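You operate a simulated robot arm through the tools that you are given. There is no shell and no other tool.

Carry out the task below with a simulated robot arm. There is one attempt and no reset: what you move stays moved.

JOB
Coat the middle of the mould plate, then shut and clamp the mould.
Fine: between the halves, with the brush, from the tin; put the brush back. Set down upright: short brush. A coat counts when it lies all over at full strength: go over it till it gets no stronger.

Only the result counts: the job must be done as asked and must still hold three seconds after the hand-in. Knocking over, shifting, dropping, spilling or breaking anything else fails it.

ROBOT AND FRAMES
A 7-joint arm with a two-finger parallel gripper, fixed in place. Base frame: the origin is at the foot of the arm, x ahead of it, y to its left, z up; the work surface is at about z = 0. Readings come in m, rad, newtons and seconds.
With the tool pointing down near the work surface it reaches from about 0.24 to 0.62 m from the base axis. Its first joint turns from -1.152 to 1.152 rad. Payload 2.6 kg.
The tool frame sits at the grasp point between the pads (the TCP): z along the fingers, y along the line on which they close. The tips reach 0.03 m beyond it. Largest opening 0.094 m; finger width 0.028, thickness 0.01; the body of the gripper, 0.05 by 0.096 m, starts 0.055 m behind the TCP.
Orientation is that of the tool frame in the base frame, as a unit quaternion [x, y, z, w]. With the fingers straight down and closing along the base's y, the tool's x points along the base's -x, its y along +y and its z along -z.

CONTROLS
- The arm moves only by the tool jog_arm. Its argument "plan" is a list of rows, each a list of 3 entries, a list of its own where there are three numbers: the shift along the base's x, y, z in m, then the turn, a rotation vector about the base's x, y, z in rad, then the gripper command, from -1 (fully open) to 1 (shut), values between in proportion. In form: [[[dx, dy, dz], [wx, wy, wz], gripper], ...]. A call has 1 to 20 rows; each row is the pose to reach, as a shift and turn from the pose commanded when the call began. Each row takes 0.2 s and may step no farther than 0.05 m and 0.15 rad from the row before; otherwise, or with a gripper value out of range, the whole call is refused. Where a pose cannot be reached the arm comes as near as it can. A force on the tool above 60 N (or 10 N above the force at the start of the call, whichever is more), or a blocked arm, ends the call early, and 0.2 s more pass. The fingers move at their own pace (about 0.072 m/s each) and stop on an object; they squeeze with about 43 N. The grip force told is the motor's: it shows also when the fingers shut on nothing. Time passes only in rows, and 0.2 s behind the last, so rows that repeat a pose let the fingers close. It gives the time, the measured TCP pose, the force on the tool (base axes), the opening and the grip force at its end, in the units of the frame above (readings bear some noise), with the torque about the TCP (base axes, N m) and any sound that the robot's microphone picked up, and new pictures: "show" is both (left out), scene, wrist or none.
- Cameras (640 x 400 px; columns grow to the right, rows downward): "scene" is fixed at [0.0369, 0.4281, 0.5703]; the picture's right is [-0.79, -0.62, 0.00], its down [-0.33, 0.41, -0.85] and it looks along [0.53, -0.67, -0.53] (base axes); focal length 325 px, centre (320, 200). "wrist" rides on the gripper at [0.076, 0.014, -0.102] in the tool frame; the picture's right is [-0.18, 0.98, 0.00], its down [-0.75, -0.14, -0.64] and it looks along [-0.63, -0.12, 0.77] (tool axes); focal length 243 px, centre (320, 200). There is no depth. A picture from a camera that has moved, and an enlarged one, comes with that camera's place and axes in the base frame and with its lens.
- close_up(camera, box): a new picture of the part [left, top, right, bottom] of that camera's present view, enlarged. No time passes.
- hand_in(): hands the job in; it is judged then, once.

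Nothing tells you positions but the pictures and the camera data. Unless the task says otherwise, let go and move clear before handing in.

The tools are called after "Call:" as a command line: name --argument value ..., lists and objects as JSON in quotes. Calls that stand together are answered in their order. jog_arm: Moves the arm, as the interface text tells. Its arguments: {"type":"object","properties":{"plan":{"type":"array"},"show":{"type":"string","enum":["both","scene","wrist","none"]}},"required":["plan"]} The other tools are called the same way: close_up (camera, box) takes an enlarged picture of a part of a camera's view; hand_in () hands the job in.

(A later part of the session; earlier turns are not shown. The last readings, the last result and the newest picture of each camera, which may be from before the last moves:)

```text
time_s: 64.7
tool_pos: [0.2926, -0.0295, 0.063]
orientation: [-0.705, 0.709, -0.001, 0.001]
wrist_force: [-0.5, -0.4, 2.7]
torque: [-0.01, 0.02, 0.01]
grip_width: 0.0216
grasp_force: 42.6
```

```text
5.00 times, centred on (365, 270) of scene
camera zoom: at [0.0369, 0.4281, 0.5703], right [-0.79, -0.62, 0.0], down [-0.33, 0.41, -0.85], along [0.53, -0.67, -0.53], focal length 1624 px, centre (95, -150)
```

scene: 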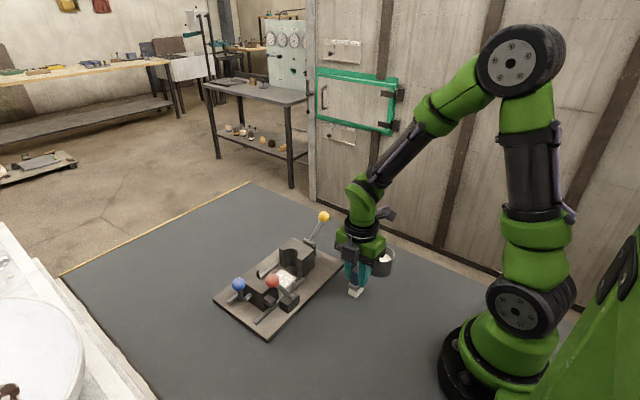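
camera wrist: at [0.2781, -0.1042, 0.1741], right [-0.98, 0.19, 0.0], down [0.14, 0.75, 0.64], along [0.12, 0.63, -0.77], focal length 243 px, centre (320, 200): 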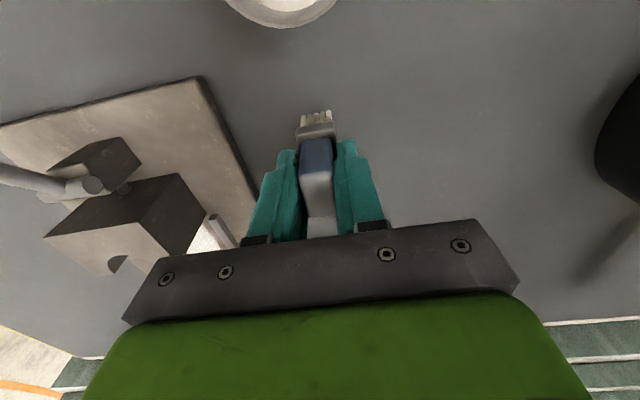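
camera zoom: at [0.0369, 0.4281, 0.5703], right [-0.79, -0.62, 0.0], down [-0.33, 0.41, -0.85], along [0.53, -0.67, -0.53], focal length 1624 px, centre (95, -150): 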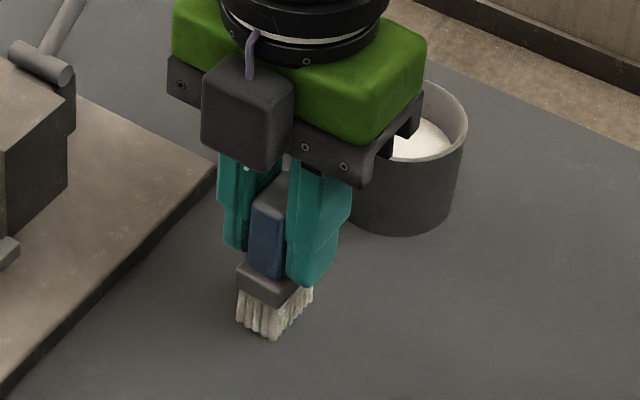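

The bristles just touch the bench (force rising). I settle half a millimetre more and open the fingers.

Call:
jog_arm --plan '[[[0, 0, -0.0005], [0, 0, 0], 1], [[0, 0, -0.0005], [0, 0, 0], 0.4], [[0, 0, -0.0005], [0, 0, 0], 0.2], [[0, 0, -0.0005], [0, 0, 0], -0.2], [[0, 0, -0.0005], [0, 0, 0], -0.6], [[0, 0, -0.0005], [0, 0, 0], -1], [[0, 0, -0.0005], [0, 0, 0], -1], [[0, 0, -0.0005], [0, 0, 0], -1]]'

Call:
close_up --camera "scene" --box '[325, 230, 405, 310]'

Call:
close_up --camera "wrist" --box '[200, 60, 440, 240]'

```text
time_s: 66.5
tool_pos: [0.2926, -0.0292, 0.0631]
orientation: [-0.706, 0.709, -0.002, 0.001]
wrist_force: [-0.4, -0.1, 0.0]
torque: [-0.01, -0.01, 0.01]
grip_width: 0.0938
grasp_force: 0.1
camera wrist: at [0.2784, -0.1049, 0.1648], right [-0.98, 0.19, 0.0], down [0.14, 0.75, 0.64], along [0.12, 0.63, -0.77], focal length 243 px, centre (320, 200)
```

scene: 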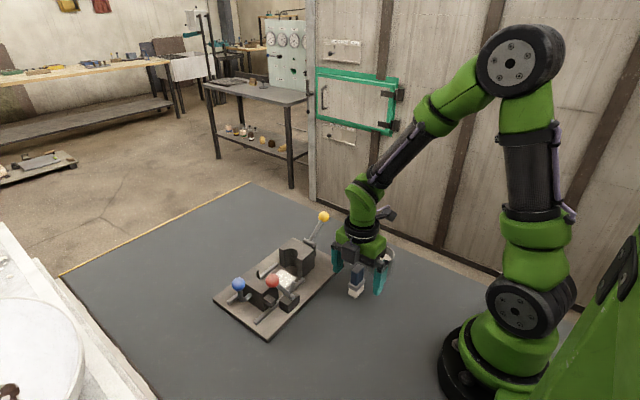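
wrist: 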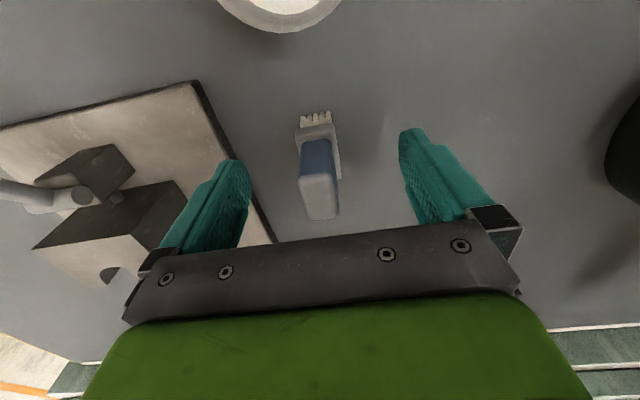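

```text
5.00 times, centred on (365, 270) of scene
camera zoom: at [0.0369, 0.4281, 0.5703], right [-0.79, -0.62, 0.0], down [-0.33, 0.41, -0.85], along [0.53, -0.67, -0.53], focal length 1624 px, centre (95, -150)
```

zoom: 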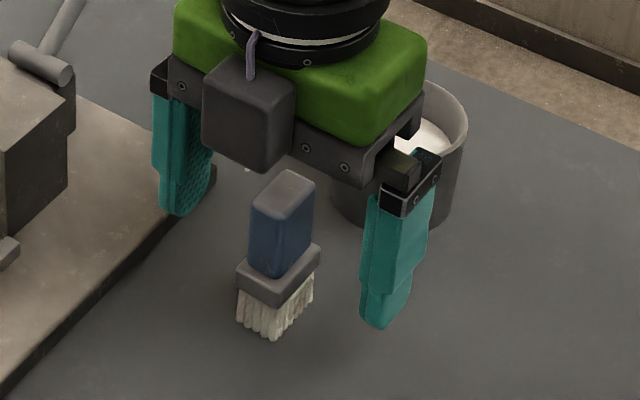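

```text
2.22 times, centred on (320, 150) of wrist
camera zoom: at [0.2784, -0.1049, 0.1648], right [-0.98, 0.19, 0.0], down [0.14, 0.75, 0.64], along [0.12, 0.63, -0.77], focal length 539 px, centre (320, 311)
```

zoom: 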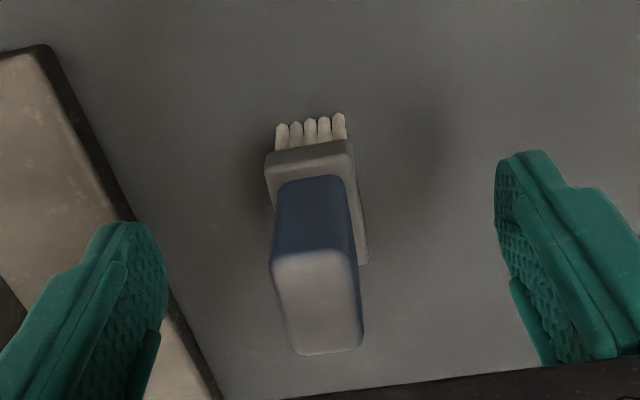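

The brush stands upright on its spot. I raise straight up, turn the gripper back to its first orientation, and look at the clamp and lug from the near side.

Call:
jog_arm --plan '[[[0, 0, 0.03], [0, 0, 0], -1], [[0, 0, 0.07], [0, 0, 0], -1], [[0, 0, 0.11], [0, 0, 0], -1], [[0, 0, 0.15], [0, 0, 0], -1], [[0.003, 0.012, 0.15], [0, 0, -0.14], -1], [[0.006, 0.024, 0.15], [0, 0, -0.28], -1], [[0.01, 0.036, 0.15], [0, 0, -0.42], -1], [[0.013, 0.048, 0.15], [0, 0, -0.56], -1], [[0.017, 0.06, 0.15], [0, 0, -0.7], -1], [[0.02, 0.072, 0.15], [0, 0, -0.84], -1], [[0.024, 0.084, 0.15], [0, 0, -0.98], -1], [[0.027, 0.096, 0.15], [0, 0, -1.12], -1], [[0.03, 0.108, 0.15], [0, 0, -1.26], -1], [[0.034, 0.12, 0.15], [0, 0, -1.4], -1], [[0.038, 0.13, 0.15], [0, 0, -1.545], -1], [[0.038, 0.13, 0.13], [0, 0, -1.545], -1], [[0.038, 0.13, 0.12], [0, 0, -1.545], -1]]'

Call:
close_up --camera "wrist" --box '[240, 60, 440, 220]'

Call:
close_up --camera "scene" --box '[250, 260, 320, 330]'

```text
time_s: 70.1
tool_pos: [0.3306, 0.0997, 0.1828]
orientation: [-0.009, 1.0, -0.001, 0.0]
wrist_force: [0.6, -0.5, 0.0]
torque: [-0.02, -0.01, -0.02]
grip_width: 0.0941
grasp_force: 0.1
camera wrist: at [0.2543, 0.1137, 0.2841], right [0.17, 0.99, 0.0], down [0.76, -0.13, 0.64], along [0.63, -0.11, -0.77], focal length 243 px, centre (320, 200)
```

scene: 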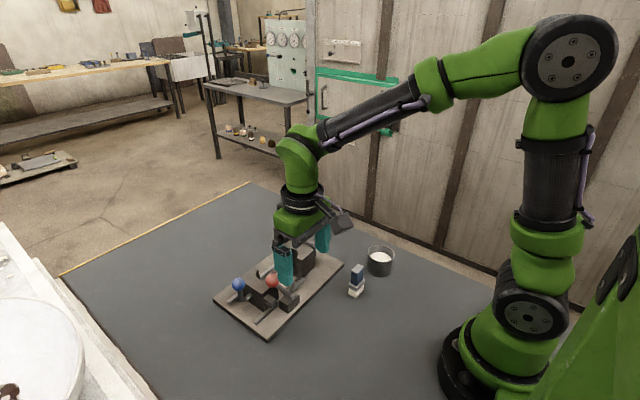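
wrist: 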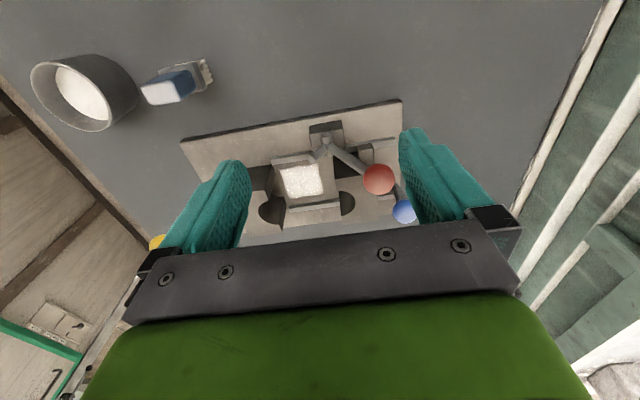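

```text
2.50 times, centred on (340, 140) of wrist
camera zoom: at [0.2543, 0.1137, 0.2841], right [0.17, 0.99, 0.0], down [0.76, -0.13, 0.64], along [0.63, -0.11, -0.77], focal length 606 px, centre (270, 350)
```

zoom: 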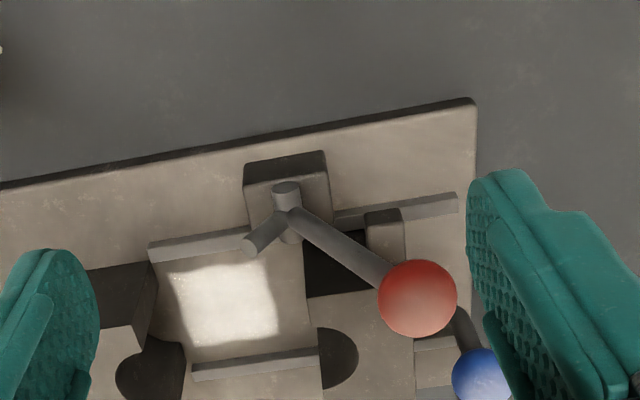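

```text
5.71 times, centred on (285, 295) of scene
camera zoom: at [0.0369, 0.4281, 0.5703], right [-0.79, -0.62, 0.0], down [-0.33, 0.41, -0.85], along [0.53, -0.67, -0.53], focal length 1856 px, centre (520, -343)
```

zoom: 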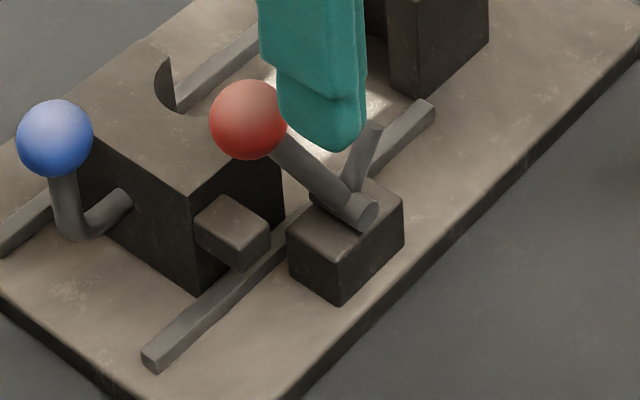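

The layout is clear. The lug on the moving half runs over the near rail past the red clamp block, and the red lever's short arm is up, so the way is free. I go behind the blue knob with closed fingers, ready to push the moving half shut along -y.

Call:
jog_arm --plan '[[[0.02, 0.02, 0.017], [0, 0, 0], -0.2], [[0.05, 0.05, 0.027], [0, 0, 0], 0.5], [[0.08, 0.085, 0.027], [0, 0, 0], 1], [[0.11, 0.12, 0.027], [0, 0, 0], 1], [[0.11, 0.12, 0.027], [0, 0, 0], 1], [[0.11, 0.12, -0.01], [0, 0, 0], 1], [[0.11, 0.12, -0.04], [0, 0, 0], 1], [[0.11, 0.12, -0.04], [0, 0, 0], 1]]'

Call:
close_up --camera "wrist" --box '[160, 40, 440, 240]'

Call:
close_up --camera "scene" --box '[190, 190, 330, 340]'

```text
time_s: 71.9
tool_pos: [0.44, 0.2206, 0.1416]
orientation: [-0.011, 1.0, -0.001, 0.001]
wrist_force: [-0.6, 0.8, 0.0]
torque: [0.02, 0.03, 0.02]
grip_width: 0.0
grasp_force: 32.6
camera wrist: at [0.3643, 0.2355, 0.2436], right [0.16, 0.99, 0.0], down [0.76, -0.12, 0.64], along [0.63, -0.11, -0.77], focal length 243 px, centre (320, 200)
```

scene: 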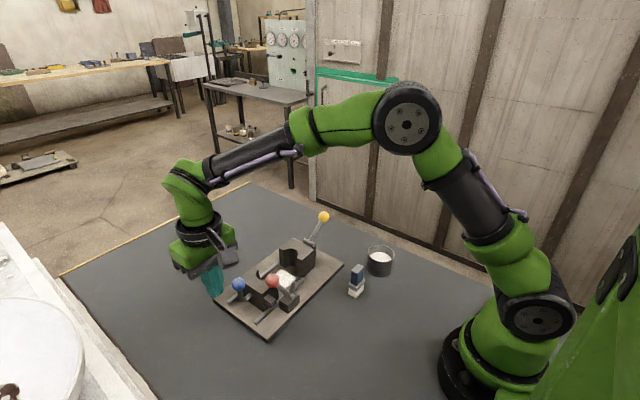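
wrist: 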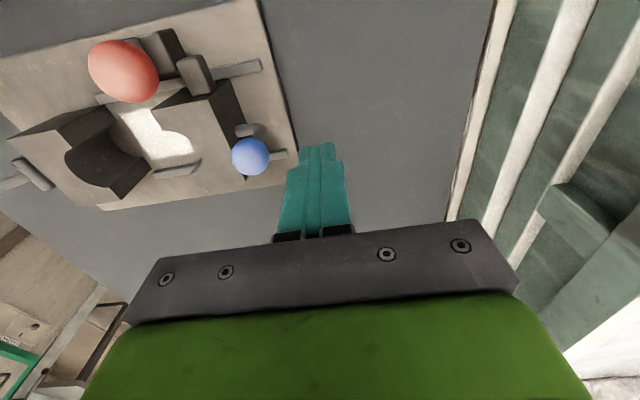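

```text
2.00 times, centred on (300, 140) of wrist
camera zoom: at [0.3643, 0.2355, 0.2436], right [0.16, 0.99, 0.0], down [0.76, -0.12, 0.64], along [0.63, -0.11, -0.77], focal length 485 px, centre (360, 320)
```

zoom: 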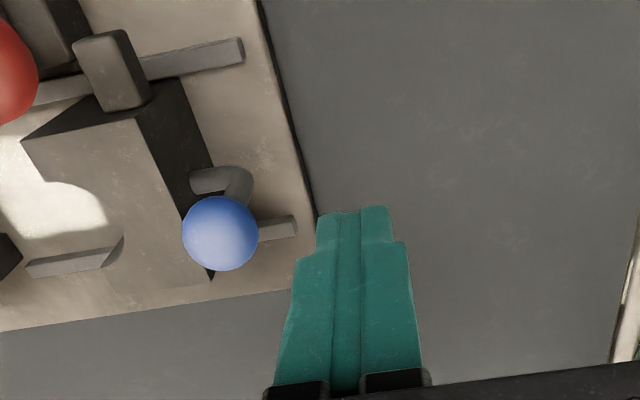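

```text
2.67 times, centred on (260, 265) of scene
camera zoom: at [0.0369, 0.4281, 0.5703], right [-0.79, -0.62, 0.0], down [-0.33, 0.41, -0.85], along [0.53, -0.67, -0.53], focal length 866 px, centre (480, 27)
```

zoom: 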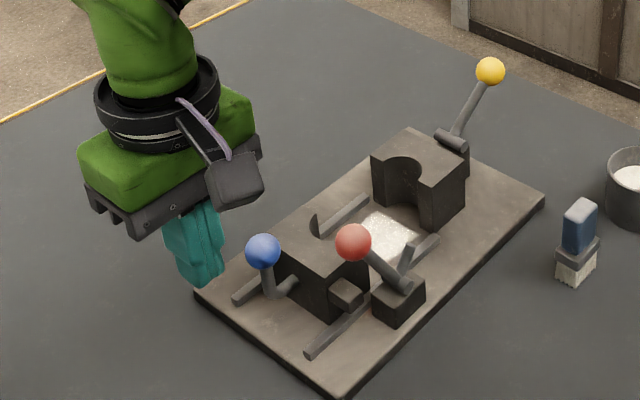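

The blue knob is near (0.437, 0.175, 0.10) and the closed fingers are behind it. I lower to knob height and move up to it.

Call:
jog_arm --plan '[[[-0.002, 0, -0.02], [0, 0, 0], 1], [[-0.002, 0, -0.035], [0, 0, 0], 1], [[-0.002, -0.01, -0.035], [0, 0, 0], 1], [[-0.002, -0.018, -0.035], [0, 0, 0], 1], [[-0.002, -0.024, -0.035], [0, 0, 0], 1], [[-0.002, -0.03, -0.035], [0, 0, 0], 1], [[-0.002, -0.03, -0.035], [0, 0, 0], 1]]'

Call:
close_up --camera "wrist" --box '[160, 40, 440, 240]'

Call:
close_up --camera "scene" --box '[190, 190, 330, 340]'

```text
time_s: 73.5
tool_pos: [0.4372, 0.1898, 0.1083]
orientation: [-0.01, 1.0, -0.001, 0.0]
wrist_force: [0.3, 0.0, -0.3]
torque: [0.01, 0.02, 0.02]
grip_width: 0.0
grasp_force: 33.0
camera wrist: at [0.362, 0.2038, 0.2093], right [0.16, 0.99, 0.0], down [0.76, -0.12, 0.64], along [0.63, -0.11, -0.77], focal length 243 px, centre (320, 200)
```

scene: 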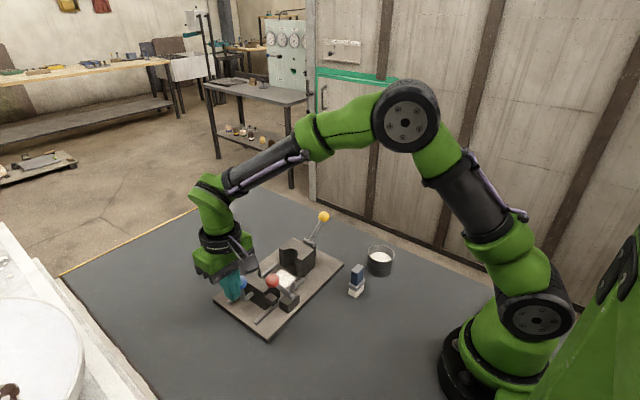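
wrist: 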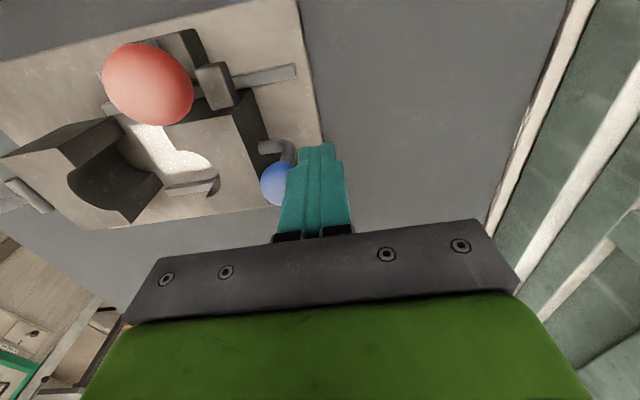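

```text
2.00 times, centred on (300, 140) of wrist
camera zoom: at [0.362, 0.2038, 0.2093], right [0.16, 0.99, 0.0], down [0.76, -0.12, 0.64], along [0.63, -0.11, -0.77], focal length 485 px, centre (360, 320)
```

zoom: 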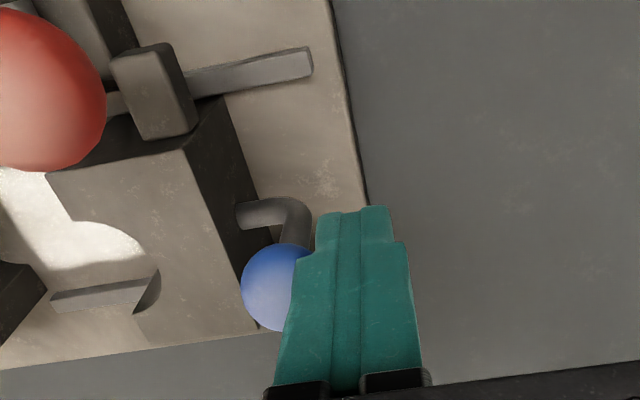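

```text
2.67 times, centred on (260, 265) of scene
camera zoom: at [0.0369, 0.4281, 0.5703], right [-0.79, -0.62, 0.0], down [-0.33, 0.41, -0.85], along [0.53, -0.67, -0.53], focal length 866 px, centre (480, 27)
```

zoom: 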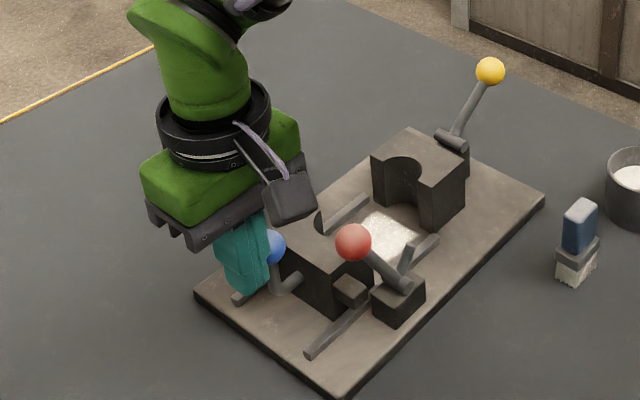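

The fingers are just behind the knob and aligned with it. I push steadily along -y and watch the force.

Call:
jog_arm --plan '[[[0, -0.006, 0], [0, 0, 0], 1], [[0, -0.012, 0], [0, 0, 0], 1], [[0, -0.018, 0], [0, 0, 0], 1], [[0, -0.024, 0], [0, 0, 0], 1], [[0, -0.03, 0], [0, 0, 0], 1], [[0, -0.03, 0], [0, 0, 0], 1]]'

Call:
close_up --camera "scene" --box '[190, 190, 330, 340]'

Call:
close_up --camera "wrist" --box '[100, 0, 380, 240]'

```text
time_s: 74.9
tool_pos: [0.4384, 0.16, 0.1069]
orientation: [-0.01, 1.0, 0.0, -0.001]
wrist_force: [-0.4, -0.1, -0.9]
torque: [0.05, 0.01, 0.01]
grip_width: 0.0
grasp_force: 33.0
camera wrist: at [0.3623, 0.1743, 0.209], right [0.16, 0.99, 0.0], down [0.76, -0.12, 0.64], along [0.63, -0.11, -0.77], focal length 243 px, centre (320, 200)
```

scene: 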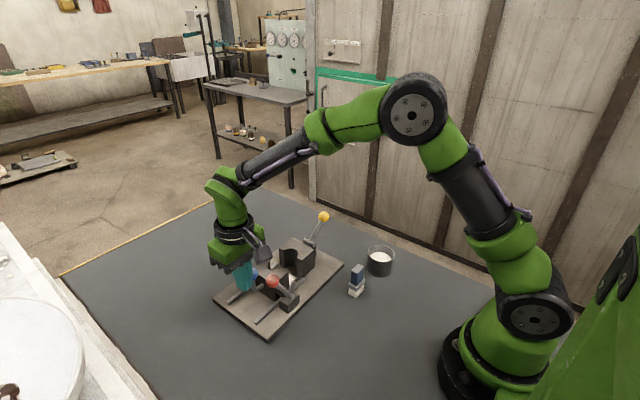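
wrist: 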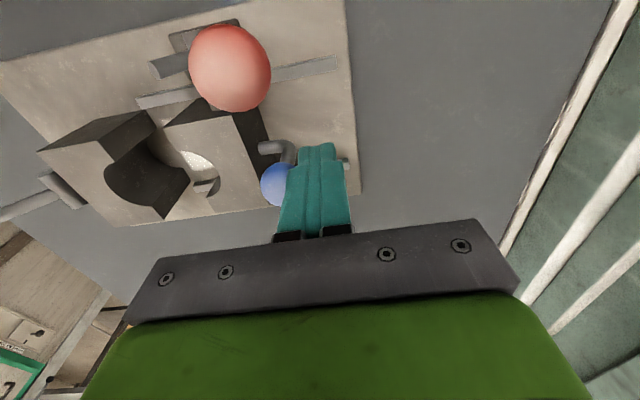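

```text
2.67 times, centred on (260, 265) of scene
camera zoom: at [0.0369, 0.4281, 0.5703], right [-0.79, -0.62, 0.0], down [-0.33, 0.41, -0.85], along [0.53, -0.67, -0.53], focal length 866 px, centre (480, 27)
```

zoom: 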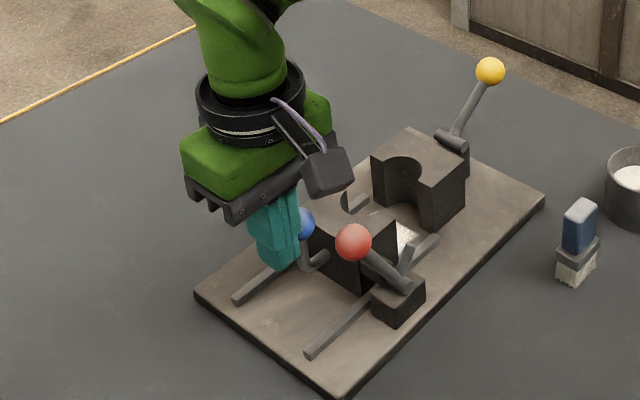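

```text
1.67 times, centred on (240, 120) of wrist
camera zoom: at [0.3623, 0.1743, 0.209], right [0.16, 0.99, 0.0], down [0.76, -0.12, 0.64], along [0.63, -0.11, -0.77], focal length 404 px, centre (453, 333)
```

zoom: 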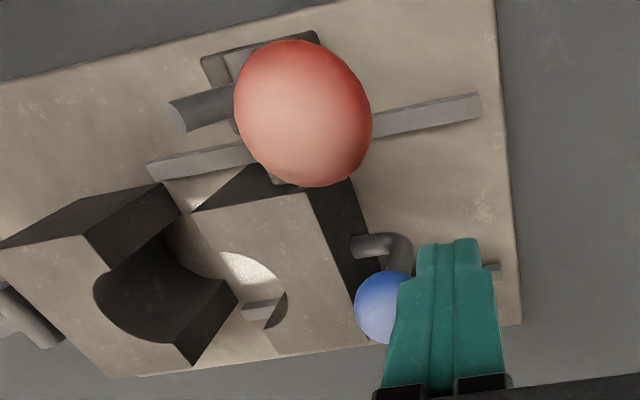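

The moving half slides freely. I keep pushing, watching the lug pass the clamp.

Call:
jog_arm --plan '[[[0, -0.006, 0], [0, 0, 0], 1], [[0, -0.012, 0], [0, 0, 0], 1], [[0, -0.018, 0], [0, 0, 0], 1], [[0, -0.024, 0], [0, 0, 0], 1], [[0, -0.03, 0], [0, 0, 0], 1], [[0, -0.036, 0], [0, 0, 0], 1], [[0, -0.036, 0], [0, 0, 0], 1]]'

Call:
close_up --camera "scene" --box '[210, 190, 350, 340]'

Call:
close_up --camera "wrist" --box '[100, 0, 380, 240]'

```text
time_s: 76.5
tool_pos: [0.4386, 0.1228, 0.1084]
orientation: [-0.01, 1.0, -0.001, 0.001]
wrist_force: [-0.3, 1.1, 1.2]
torque: [0.01, -0.02, -0.01]
grip_width: 0.0
grasp_force: 33.0
camera wrist: at [0.3631, 0.1376, 0.2096], right [0.16, 0.99, 0.0], down [0.76, -0.12, 0.64], along [0.63, -0.11, -0.77], focal length 243 px, centre (320, 200)
```

scene: 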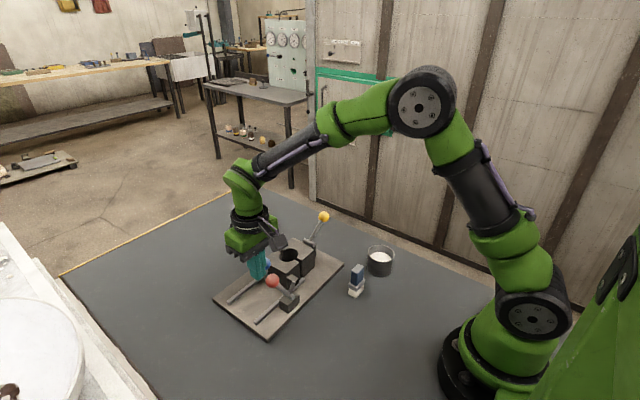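
wrist: 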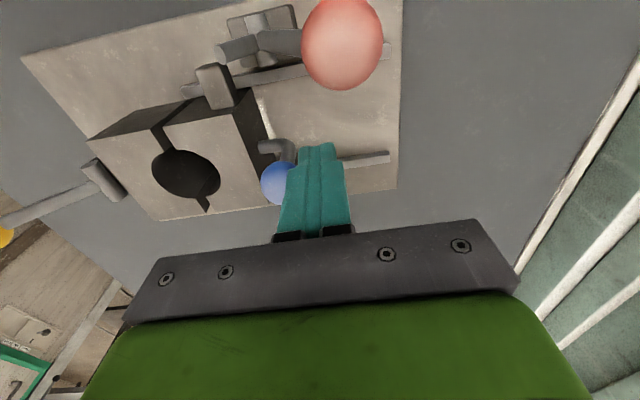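

```text
2.67 times, centred on (280, 265) of scene
camera zoom: at [0.0369, 0.4281, 0.5703], right [-0.79, -0.62, 0.0], down [-0.33, 0.41, -0.85], along [0.53, -0.67, -0.53], focal length 866 px, centre (427, 27)
```

zoom: 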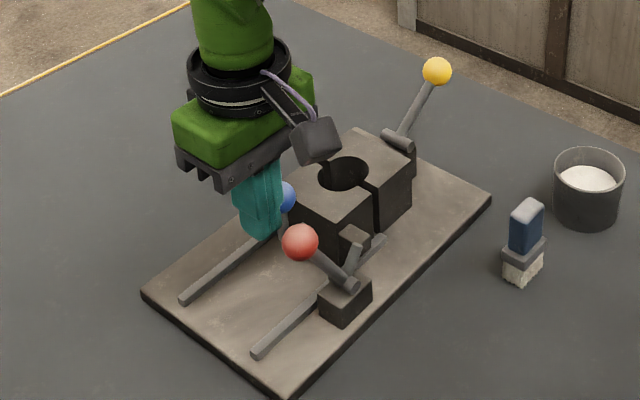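

```text
1.67 times, centred on (240, 120) of wrist
camera zoom: at [0.3631, 0.1376, 0.2096], right [0.16, 0.99, 0.0], down [0.76, -0.12, 0.64], along [0.63, -0.11, -0.77], focal length 404 px, centre (453, 333)
```

zoom: 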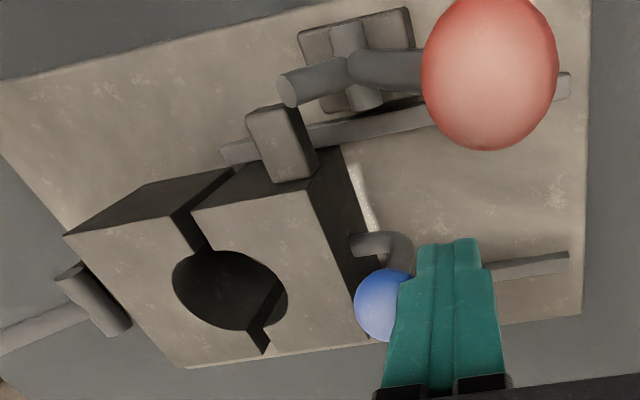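

Nearly shut, with a gap of about 1 cm left and the lug past the clamp pivot. I finish the push in small steps until the faces meet.

Call:
jog_arm --plan '[[[0, -0.003, 0], [0, 0, 0], 1], [[0, -0.006, 0], [0, 0, 0], 1], [[0, -0.009, 0], [0, 0, 0], 1], [[0, -0.011, 0], [0, 0, 0], 1], [[0, -0.013, 0], [0, 0, 0], 1], [[0, -0.015, 0], [0, 0, 0], 1], [[0, -0.015, 0], [0, 0, 0], 1]]'

Call:
close_up --camera "scene" --box '[210, 190, 350, 340]'

Call:
close_up --camera "wrist" --box '[100, 0, 380, 240]'

```text
time_s: 78.1
tool_pos: [0.4379, 0.1152, 0.1077]
orientation: [-0.014, 1.0, 0.004, 0.001]
wrist_force: [13.3, 36.2, -4.2]
torque: [0.45, -0.16, 0.25]
grip_width: 0.0
grasp_force: 33.2
camera wrist: at [0.3616, 0.1281, 0.2101], right [0.16, 0.99, 0.01], down [0.76, -0.13, 0.64], along [0.64, -0.09, -0.77], focal length 243 px, centre (320, 200)
```

scene: 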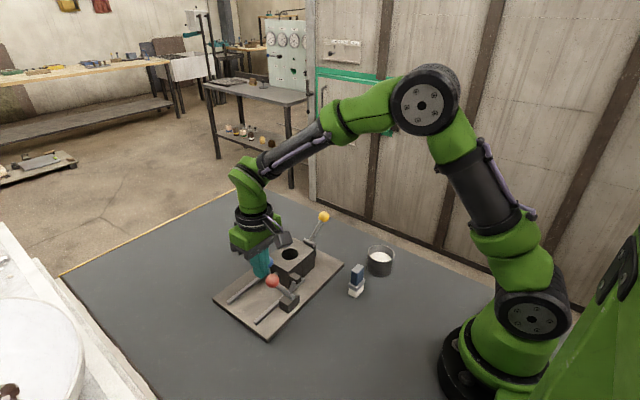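
wrist: 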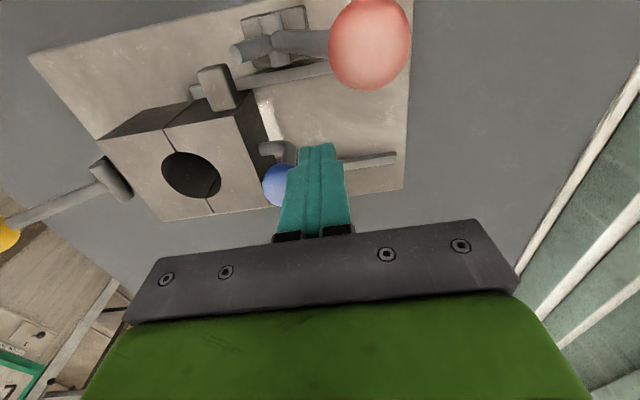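

```text
2.67 times, centred on (280, 265) of scene
camera zoom: at [0.0369, 0.4281, 0.5703], right [-0.79, -0.62, 0.0], down [-0.33, 0.41, -0.85], along [0.53, -0.67, -0.53], focal length 866 px, centre (427, 27)
```

zoom: 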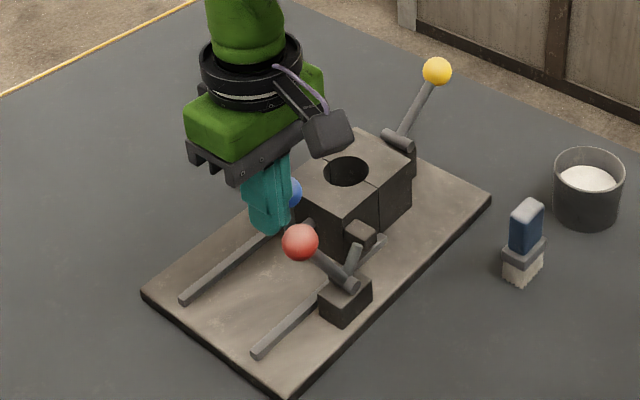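

```text
1.67 times, centred on (240, 120) of wrist
camera zoom: at [0.3616, 0.1281, 0.2101], right [0.16, 0.99, 0.01], down [0.76, -0.13, 0.64], along [0.64, -0.09, -0.77], focal length 404 px, centre (453, 333)
```

zoom: 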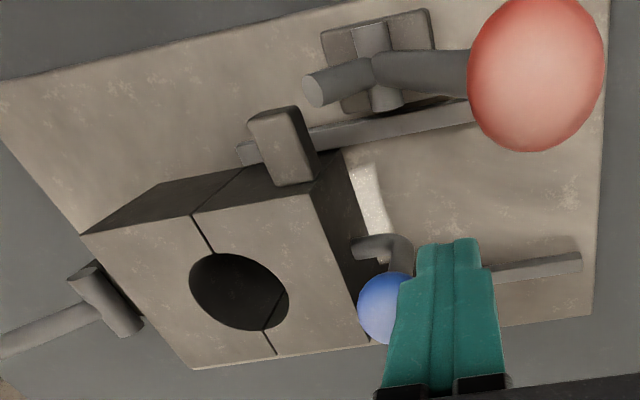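

The faces have met: a closed seam and about 36 N against the push. I back off the knob, rise, and go round behind the red lever, checking that the half stays shut.

Call:
jog_arm --plan '[[[0, 0.006, 0], [0, 0, 0], 1], [[0, 0.016, 0], [0, 0, 0], 1], [[0, 0.028, 0.005], [0, 0, 0], 1], [[0, 0.028, 0.045], [0, 0, 0], 1], [[0, 0.028, 0.085], [0, 0, 0], 1], [[-0.02, 0.05, 0.095], [0, 0, 0], 1], [[-0.045, 0.07, 0.095], [0, 0, 0], 1], [[-0.062, 0.085, 0.095], [0, 0, 0], 1], [[-0.062, 0.085, 0.065], [0, 0, 0], 1], [[-0.062, 0.085, 0.065], [0, 0, 0], 1]]'

Call:
close_up --camera "scene" --box '[210, 190, 350, 340]'

Call:
close_up --camera "wrist" --box '[100, 40, 380, 240]'

```text
time_s: 80.3
tool_pos: [0.3769, 0.1943, 0.1724]
orientation: [-0.011, 1.0, 0.0, 0.001]
wrist_force: [-0.9, 0.2, -0.8]
torque: [0.02, 0.0, 0.01]
grip_width: 0.0
grasp_force: 33.2
camera wrist: at [0.3007, 0.2081, 0.2737], right [0.16, 0.99, 0.0], down [0.76, -0.13, 0.64], along [0.63, -0.11, -0.77], focal length 243 px, centre (320, 200)
```

scene: 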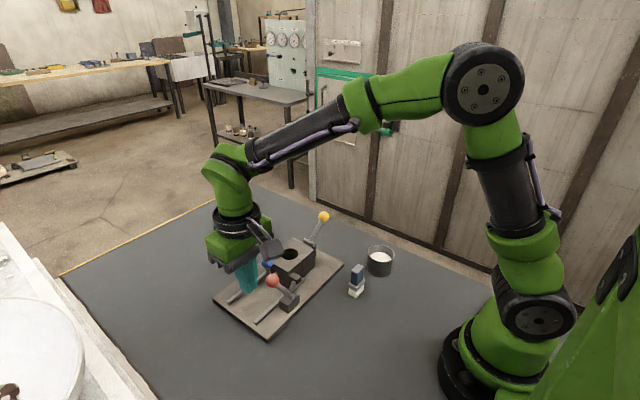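
wrist: 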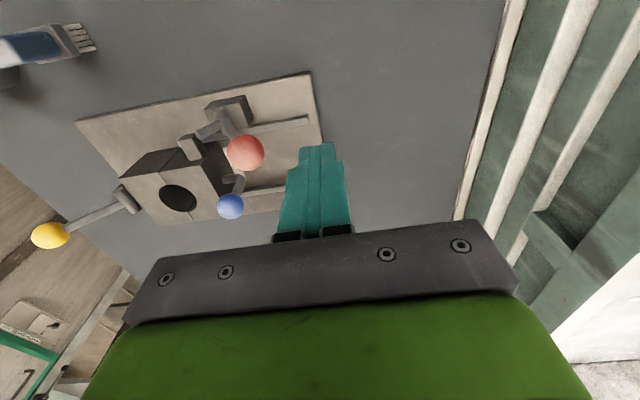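

```text
2.67 times, centred on (280, 265) of scene
camera zoom: at [0.0369, 0.4281, 0.5703], right [-0.79, -0.62, 0.0], down [-0.33, 0.41, -0.85], along [0.53, -0.67, -0.53], focal length 866 px, centre (427, 27)
```

zoom: 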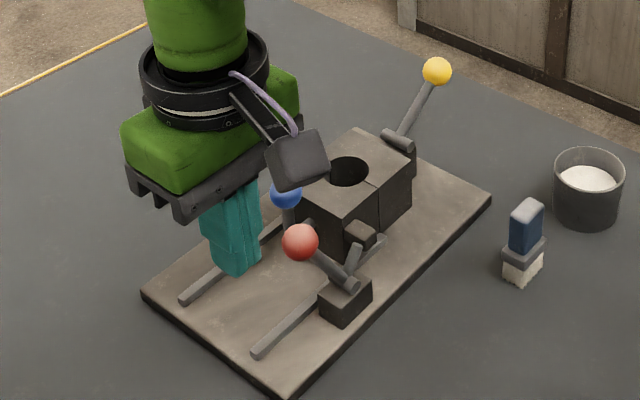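

```text
2.00 times, centred on (240, 140) of wrist
camera zoom: at [0.3007, 0.2081, 0.2737], right [0.16, 0.99, 0.0], down [0.76, -0.13, 0.64], along [0.63, -0.11, -0.77], focal length 485 px, centre (480, 320)
```

zoom: 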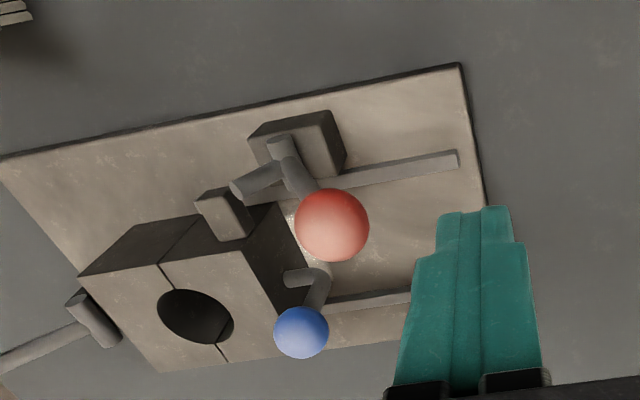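

The mould stays shut. The red ball is near (0.375, 0.142, 0.123), with the closed fingers behind it; I lower beside it and push it over towards -y.

Call:
jog_arm --plan '[[[-0.001, 0, -0.03], [0, 0, 0], 1], [[-0.001, 0, -0.046], [0, 0, 0], 1], [[-0.001, -0.01, -0.046], [0, 0, 0], 1], [[-0.001, -0.02, -0.046], [0, 0, 0], 1], [[-0.001, -0.028, -0.046], [0, 0, 0], 1], [[-0.001, -0.036, -0.046], [0, 0, 0], 1], [[-0.001, -0.044, -0.046], [0, 0, 0], 1], [[-0.001, -0.05, -0.046], [0, 0, 0], 1], [[-0.001, -0.05, -0.046], [0, 0, 0], 1]]'

Call:
close_up --camera "scene" --box '[210, 190, 350, 340]'

Call:
close_up --camera "wrist" --box '[140, 40, 420, 240]'

```text
time_s: 82.3
tool_pos: [0.3742, 0.1437, 0.1269]
orientation: [-0.011, 1.0, -0.001, 0.0]
wrist_force: [0.4, -0.2, -0.2]
torque: [0.01, -0.01, -0.02]
grip_width: 0.0001
grasp_force: 33.5
camera wrist: at [0.2994, 0.158, 0.2282], right [0.16, 0.99, 0.0], down [0.76, -0.12, 0.64], along [0.63, -0.11, -0.77], focal length 243 px, centre (320, 200)
```

scene: 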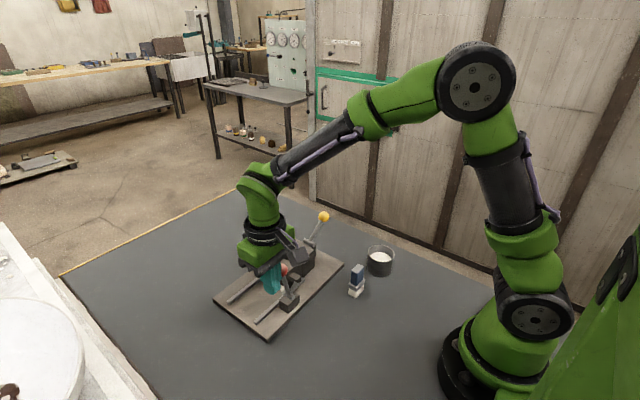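
wrist: 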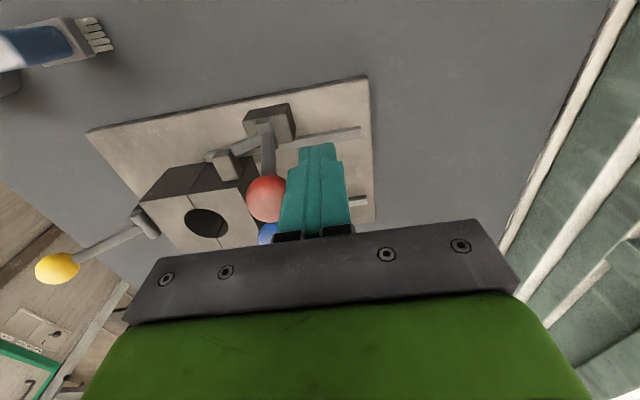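

```text
2.67 times, centred on (280, 265) of scene
camera zoom: at [0.0369, 0.4281, 0.5703], right [-0.79, -0.62, 0.0], down [-0.33, 0.41, -0.85], along [0.53, -0.67, -0.53], focal length 866 px, centre (427, 27)
```

zoom: 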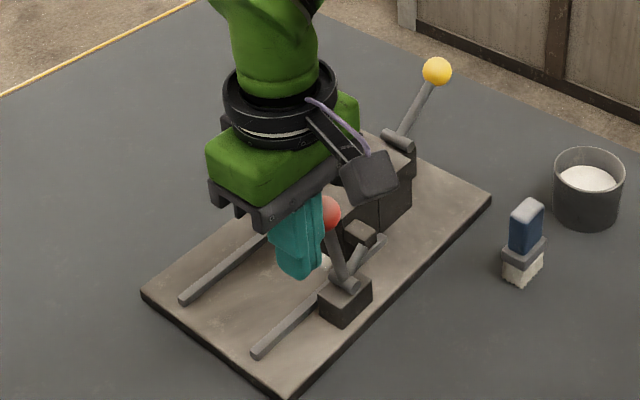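

```text
2.00 times, centred on (280, 140) of wrist
camera zoom: at [0.2994, 0.158, 0.2282], right [0.16, 0.99, 0.0], down [0.76, -0.12, 0.64], along [0.63, -0.11, -0.77], focal length 485 px, centre (400, 320)
```

zoom: 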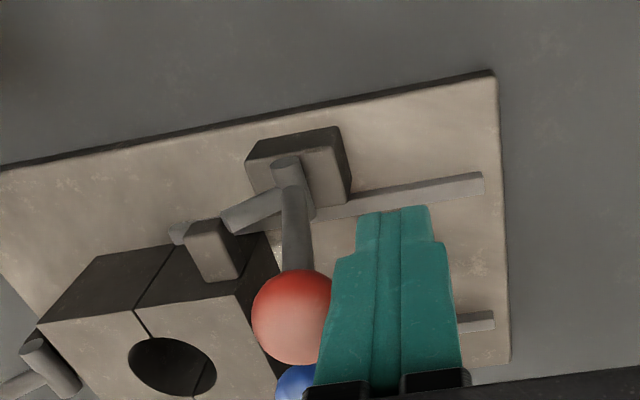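

The lever turns freely and its short arm is coming down behind the lug, as hoped. I keep pushing over.

Call:
jog_arm --plan '[[[0, -0.006, 0], [0, 0, 0], 1], [[0, -0.012, 0], [0, 0, 0], 1], [[0, -0.018, 0], [0, 0, 0], 1], [[0, -0.024, 0], [0, 0, 0], 1], [[0, -0.03, 0], [0, 0, 0], 1], [[0, -0.03, 0], [0, 0, 0], 1]]'

Call:
close_up --camera "scene" --box '[210, 190, 350, 340]'

Call:
close_up --camera "wrist" --box '[140, 40, 420, 240]'

```text
time_s: 83.7
tool_pos: [0.3764, 0.1132, 0.1265]
orientation: [-0.011, 1.0, -0.001, 0.0]
wrist_force: [-0.1, 1.0, -0.8]
torque: [-0.02, 0.0, 0.0]
grip_width: 0.0
grasp_force: 33.3
camera wrist: at [0.3001, 0.1277, 0.2282], right [0.16, 0.99, 0.0], down [0.76, -0.12, 0.64], along [0.63, -0.11, -0.77], focal length 243 px, centre (320, 200)
```

scene: 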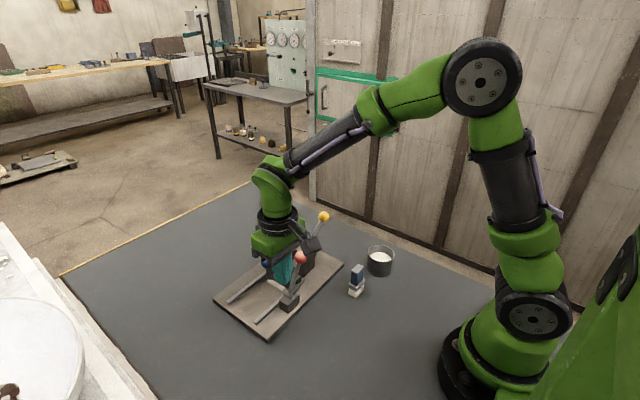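
wrist: 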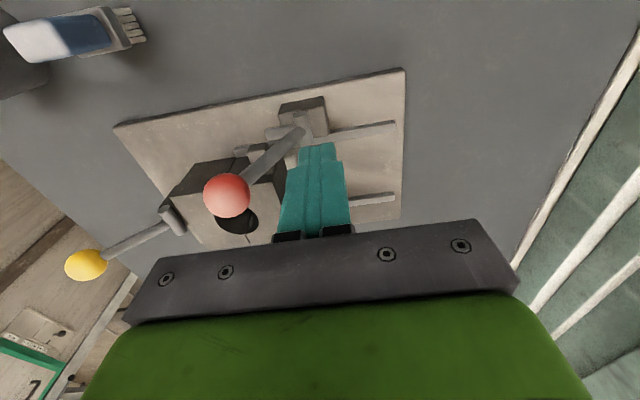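

```text
2.67 times, centred on (280, 265) of scene
camera zoom: at [0.0369, 0.4281, 0.5703], right [-0.79, -0.62, 0.0], down [-0.33, 0.41, -0.85], along [0.53, -0.67, -0.53], focal length 866 px, centre (427, 27)
```

zoom: 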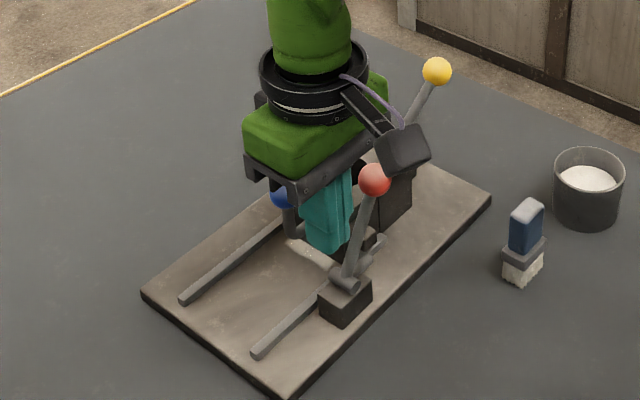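

```text
2.00 times, centred on (280, 140) of wrist
camera zoom: at [0.3001, 0.1277, 0.2282], right [0.16, 0.99, 0.0], down [0.76, -0.12, 0.64], along [0.63, -0.11, -0.77], focal length 485 px, centre (400, 320)
```

zoom: 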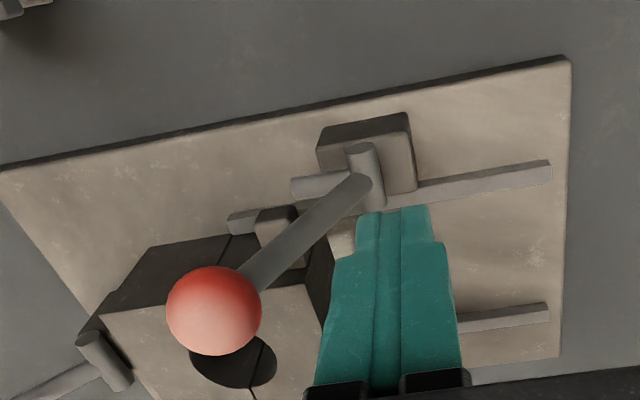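

The lever has gone over the top and its short arm now lies about level against the lug. I keep pushing the ball further, watching for clamp resistance.

Call:
jog_arm --plan '[[[0, -0.006, 0], [0, 0, 0], 1], [[0, -0.012, 0], [0, 0, 0], 1], [[0, -0.018, 0], [0, 0, 0], 1], [[0, -0.023, 0], [0, 0, 0], 1], [[0, -0.028, 0], [0, 0, 0], 1], [[0, -0.028, 0], [0, 0, 0], 1]]'

Call:
close_up --camera "scene" --box '[210, 190, 350, 340]'

Call:
close_up --camera "wrist" --box '[140, 40, 420, 240]'

```text
time_s: 85.1
tool_pos: [0.3753, 0.0869, 0.1269]
orientation: [-0.011, 1.0, 0.0, 0.001]
wrist_force: [0.3, 8.5, 0.6]
torque: [0.22, 0.0, 0.02]
grip_width: 0.0
grasp_force: 33.3
camera wrist: at [0.2995, 0.1009, 0.2284], right [0.16, 0.99, 0.0], down [0.76, -0.12, 0.64], along [0.63, -0.1, -0.77], focal length 243 px, centre (320, 200)
```

scene: 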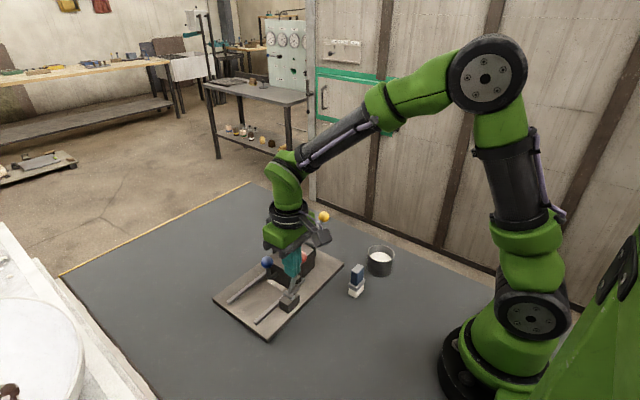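
wrist: 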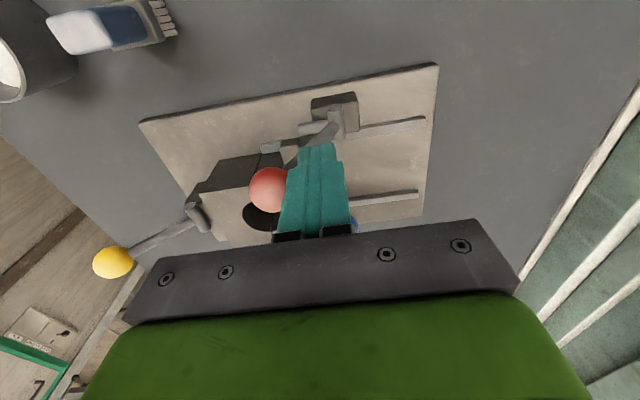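

```text
2.67 times, centred on (280, 265) of scene
camera zoom: at [0.0369, 0.4281, 0.5703], right [-0.79, -0.62, 0.0], down [-0.33, 0.41, -0.85], along [0.53, -0.67, -0.53], focal length 866 px, centre (427, 27)
```

zoom: 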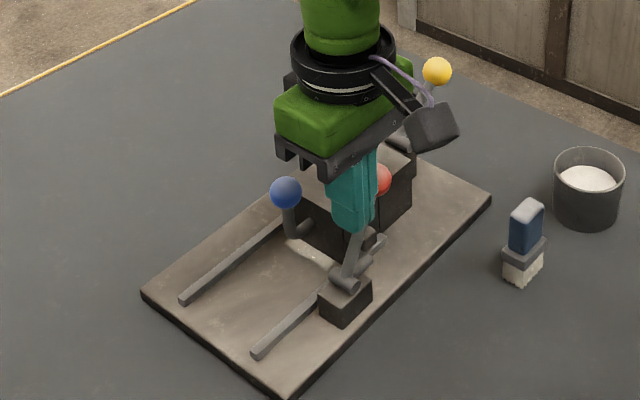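

```text
2.00 times, centred on (280, 140) of wrist
camera zoom: at [0.2995, 0.1009, 0.2284], right [0.16, 0.99, 0.0], down [0.76, -0.12, 0.64], along [0.63, -0.1, -0.77], focal length 485 px, centre (400, 320)
```

zoom: 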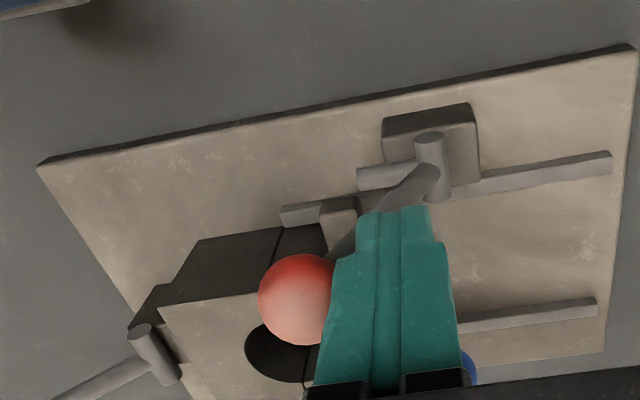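

Resistance starts now, about 8 N. I press on in small steps to drive the clamp home.

Call:
jog_arm --plan '[[[0, -0.003, 0], [0, 0, 0], 1], [[0, -0.006, 0], [0, 0, 0], 1], [[0, -0.009, 0], [0, 0, 0], 1], [[0, -0.009, 0], [0, 0, 0], 1]]'

Call:
close_up --camera "wrist" --box '[140, 40, 420, 240]'

```text
time_s: 86.1
tool_pos: [0.3743, 0.0844, 0.1298]
orientation: [-0.014, 1.0, 0.006, 0.001]
wrist_force: [1.4, 39.1, 11.7]
torque: [1.11, -0.05, 0.1]
grip_width: 0.0
grasp_force: 32.9
camera wrist: at [0.2983, 0.0963, 0.2299], right [0.16, 0.99, 0.01], down [0.76, -0.13, 0.64], along [0.64, -0.09, -0.77], focal length 243 px, centre (320, 200)
```

scene: 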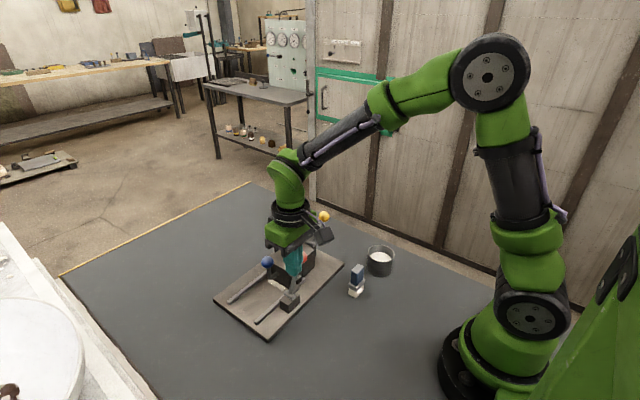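
wrist: 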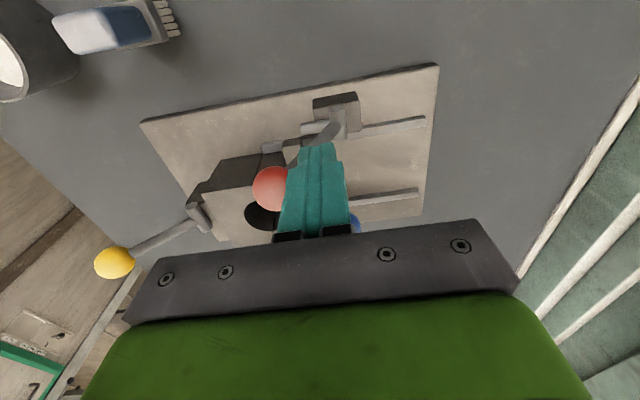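

```text
2.00 times, centred on (280, 140) of wrist
camera zoom: at [0.2983, 0.0963, 0.2299], right [0.16, 0.99, 0.01], down [0.76, -0.13, 0.64], along [0.64, -0.09, -0.77], focal length 485 px, centre (400, 320)
```

zoom: 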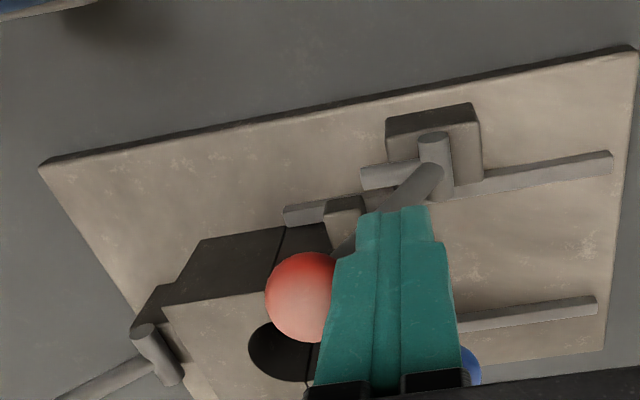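

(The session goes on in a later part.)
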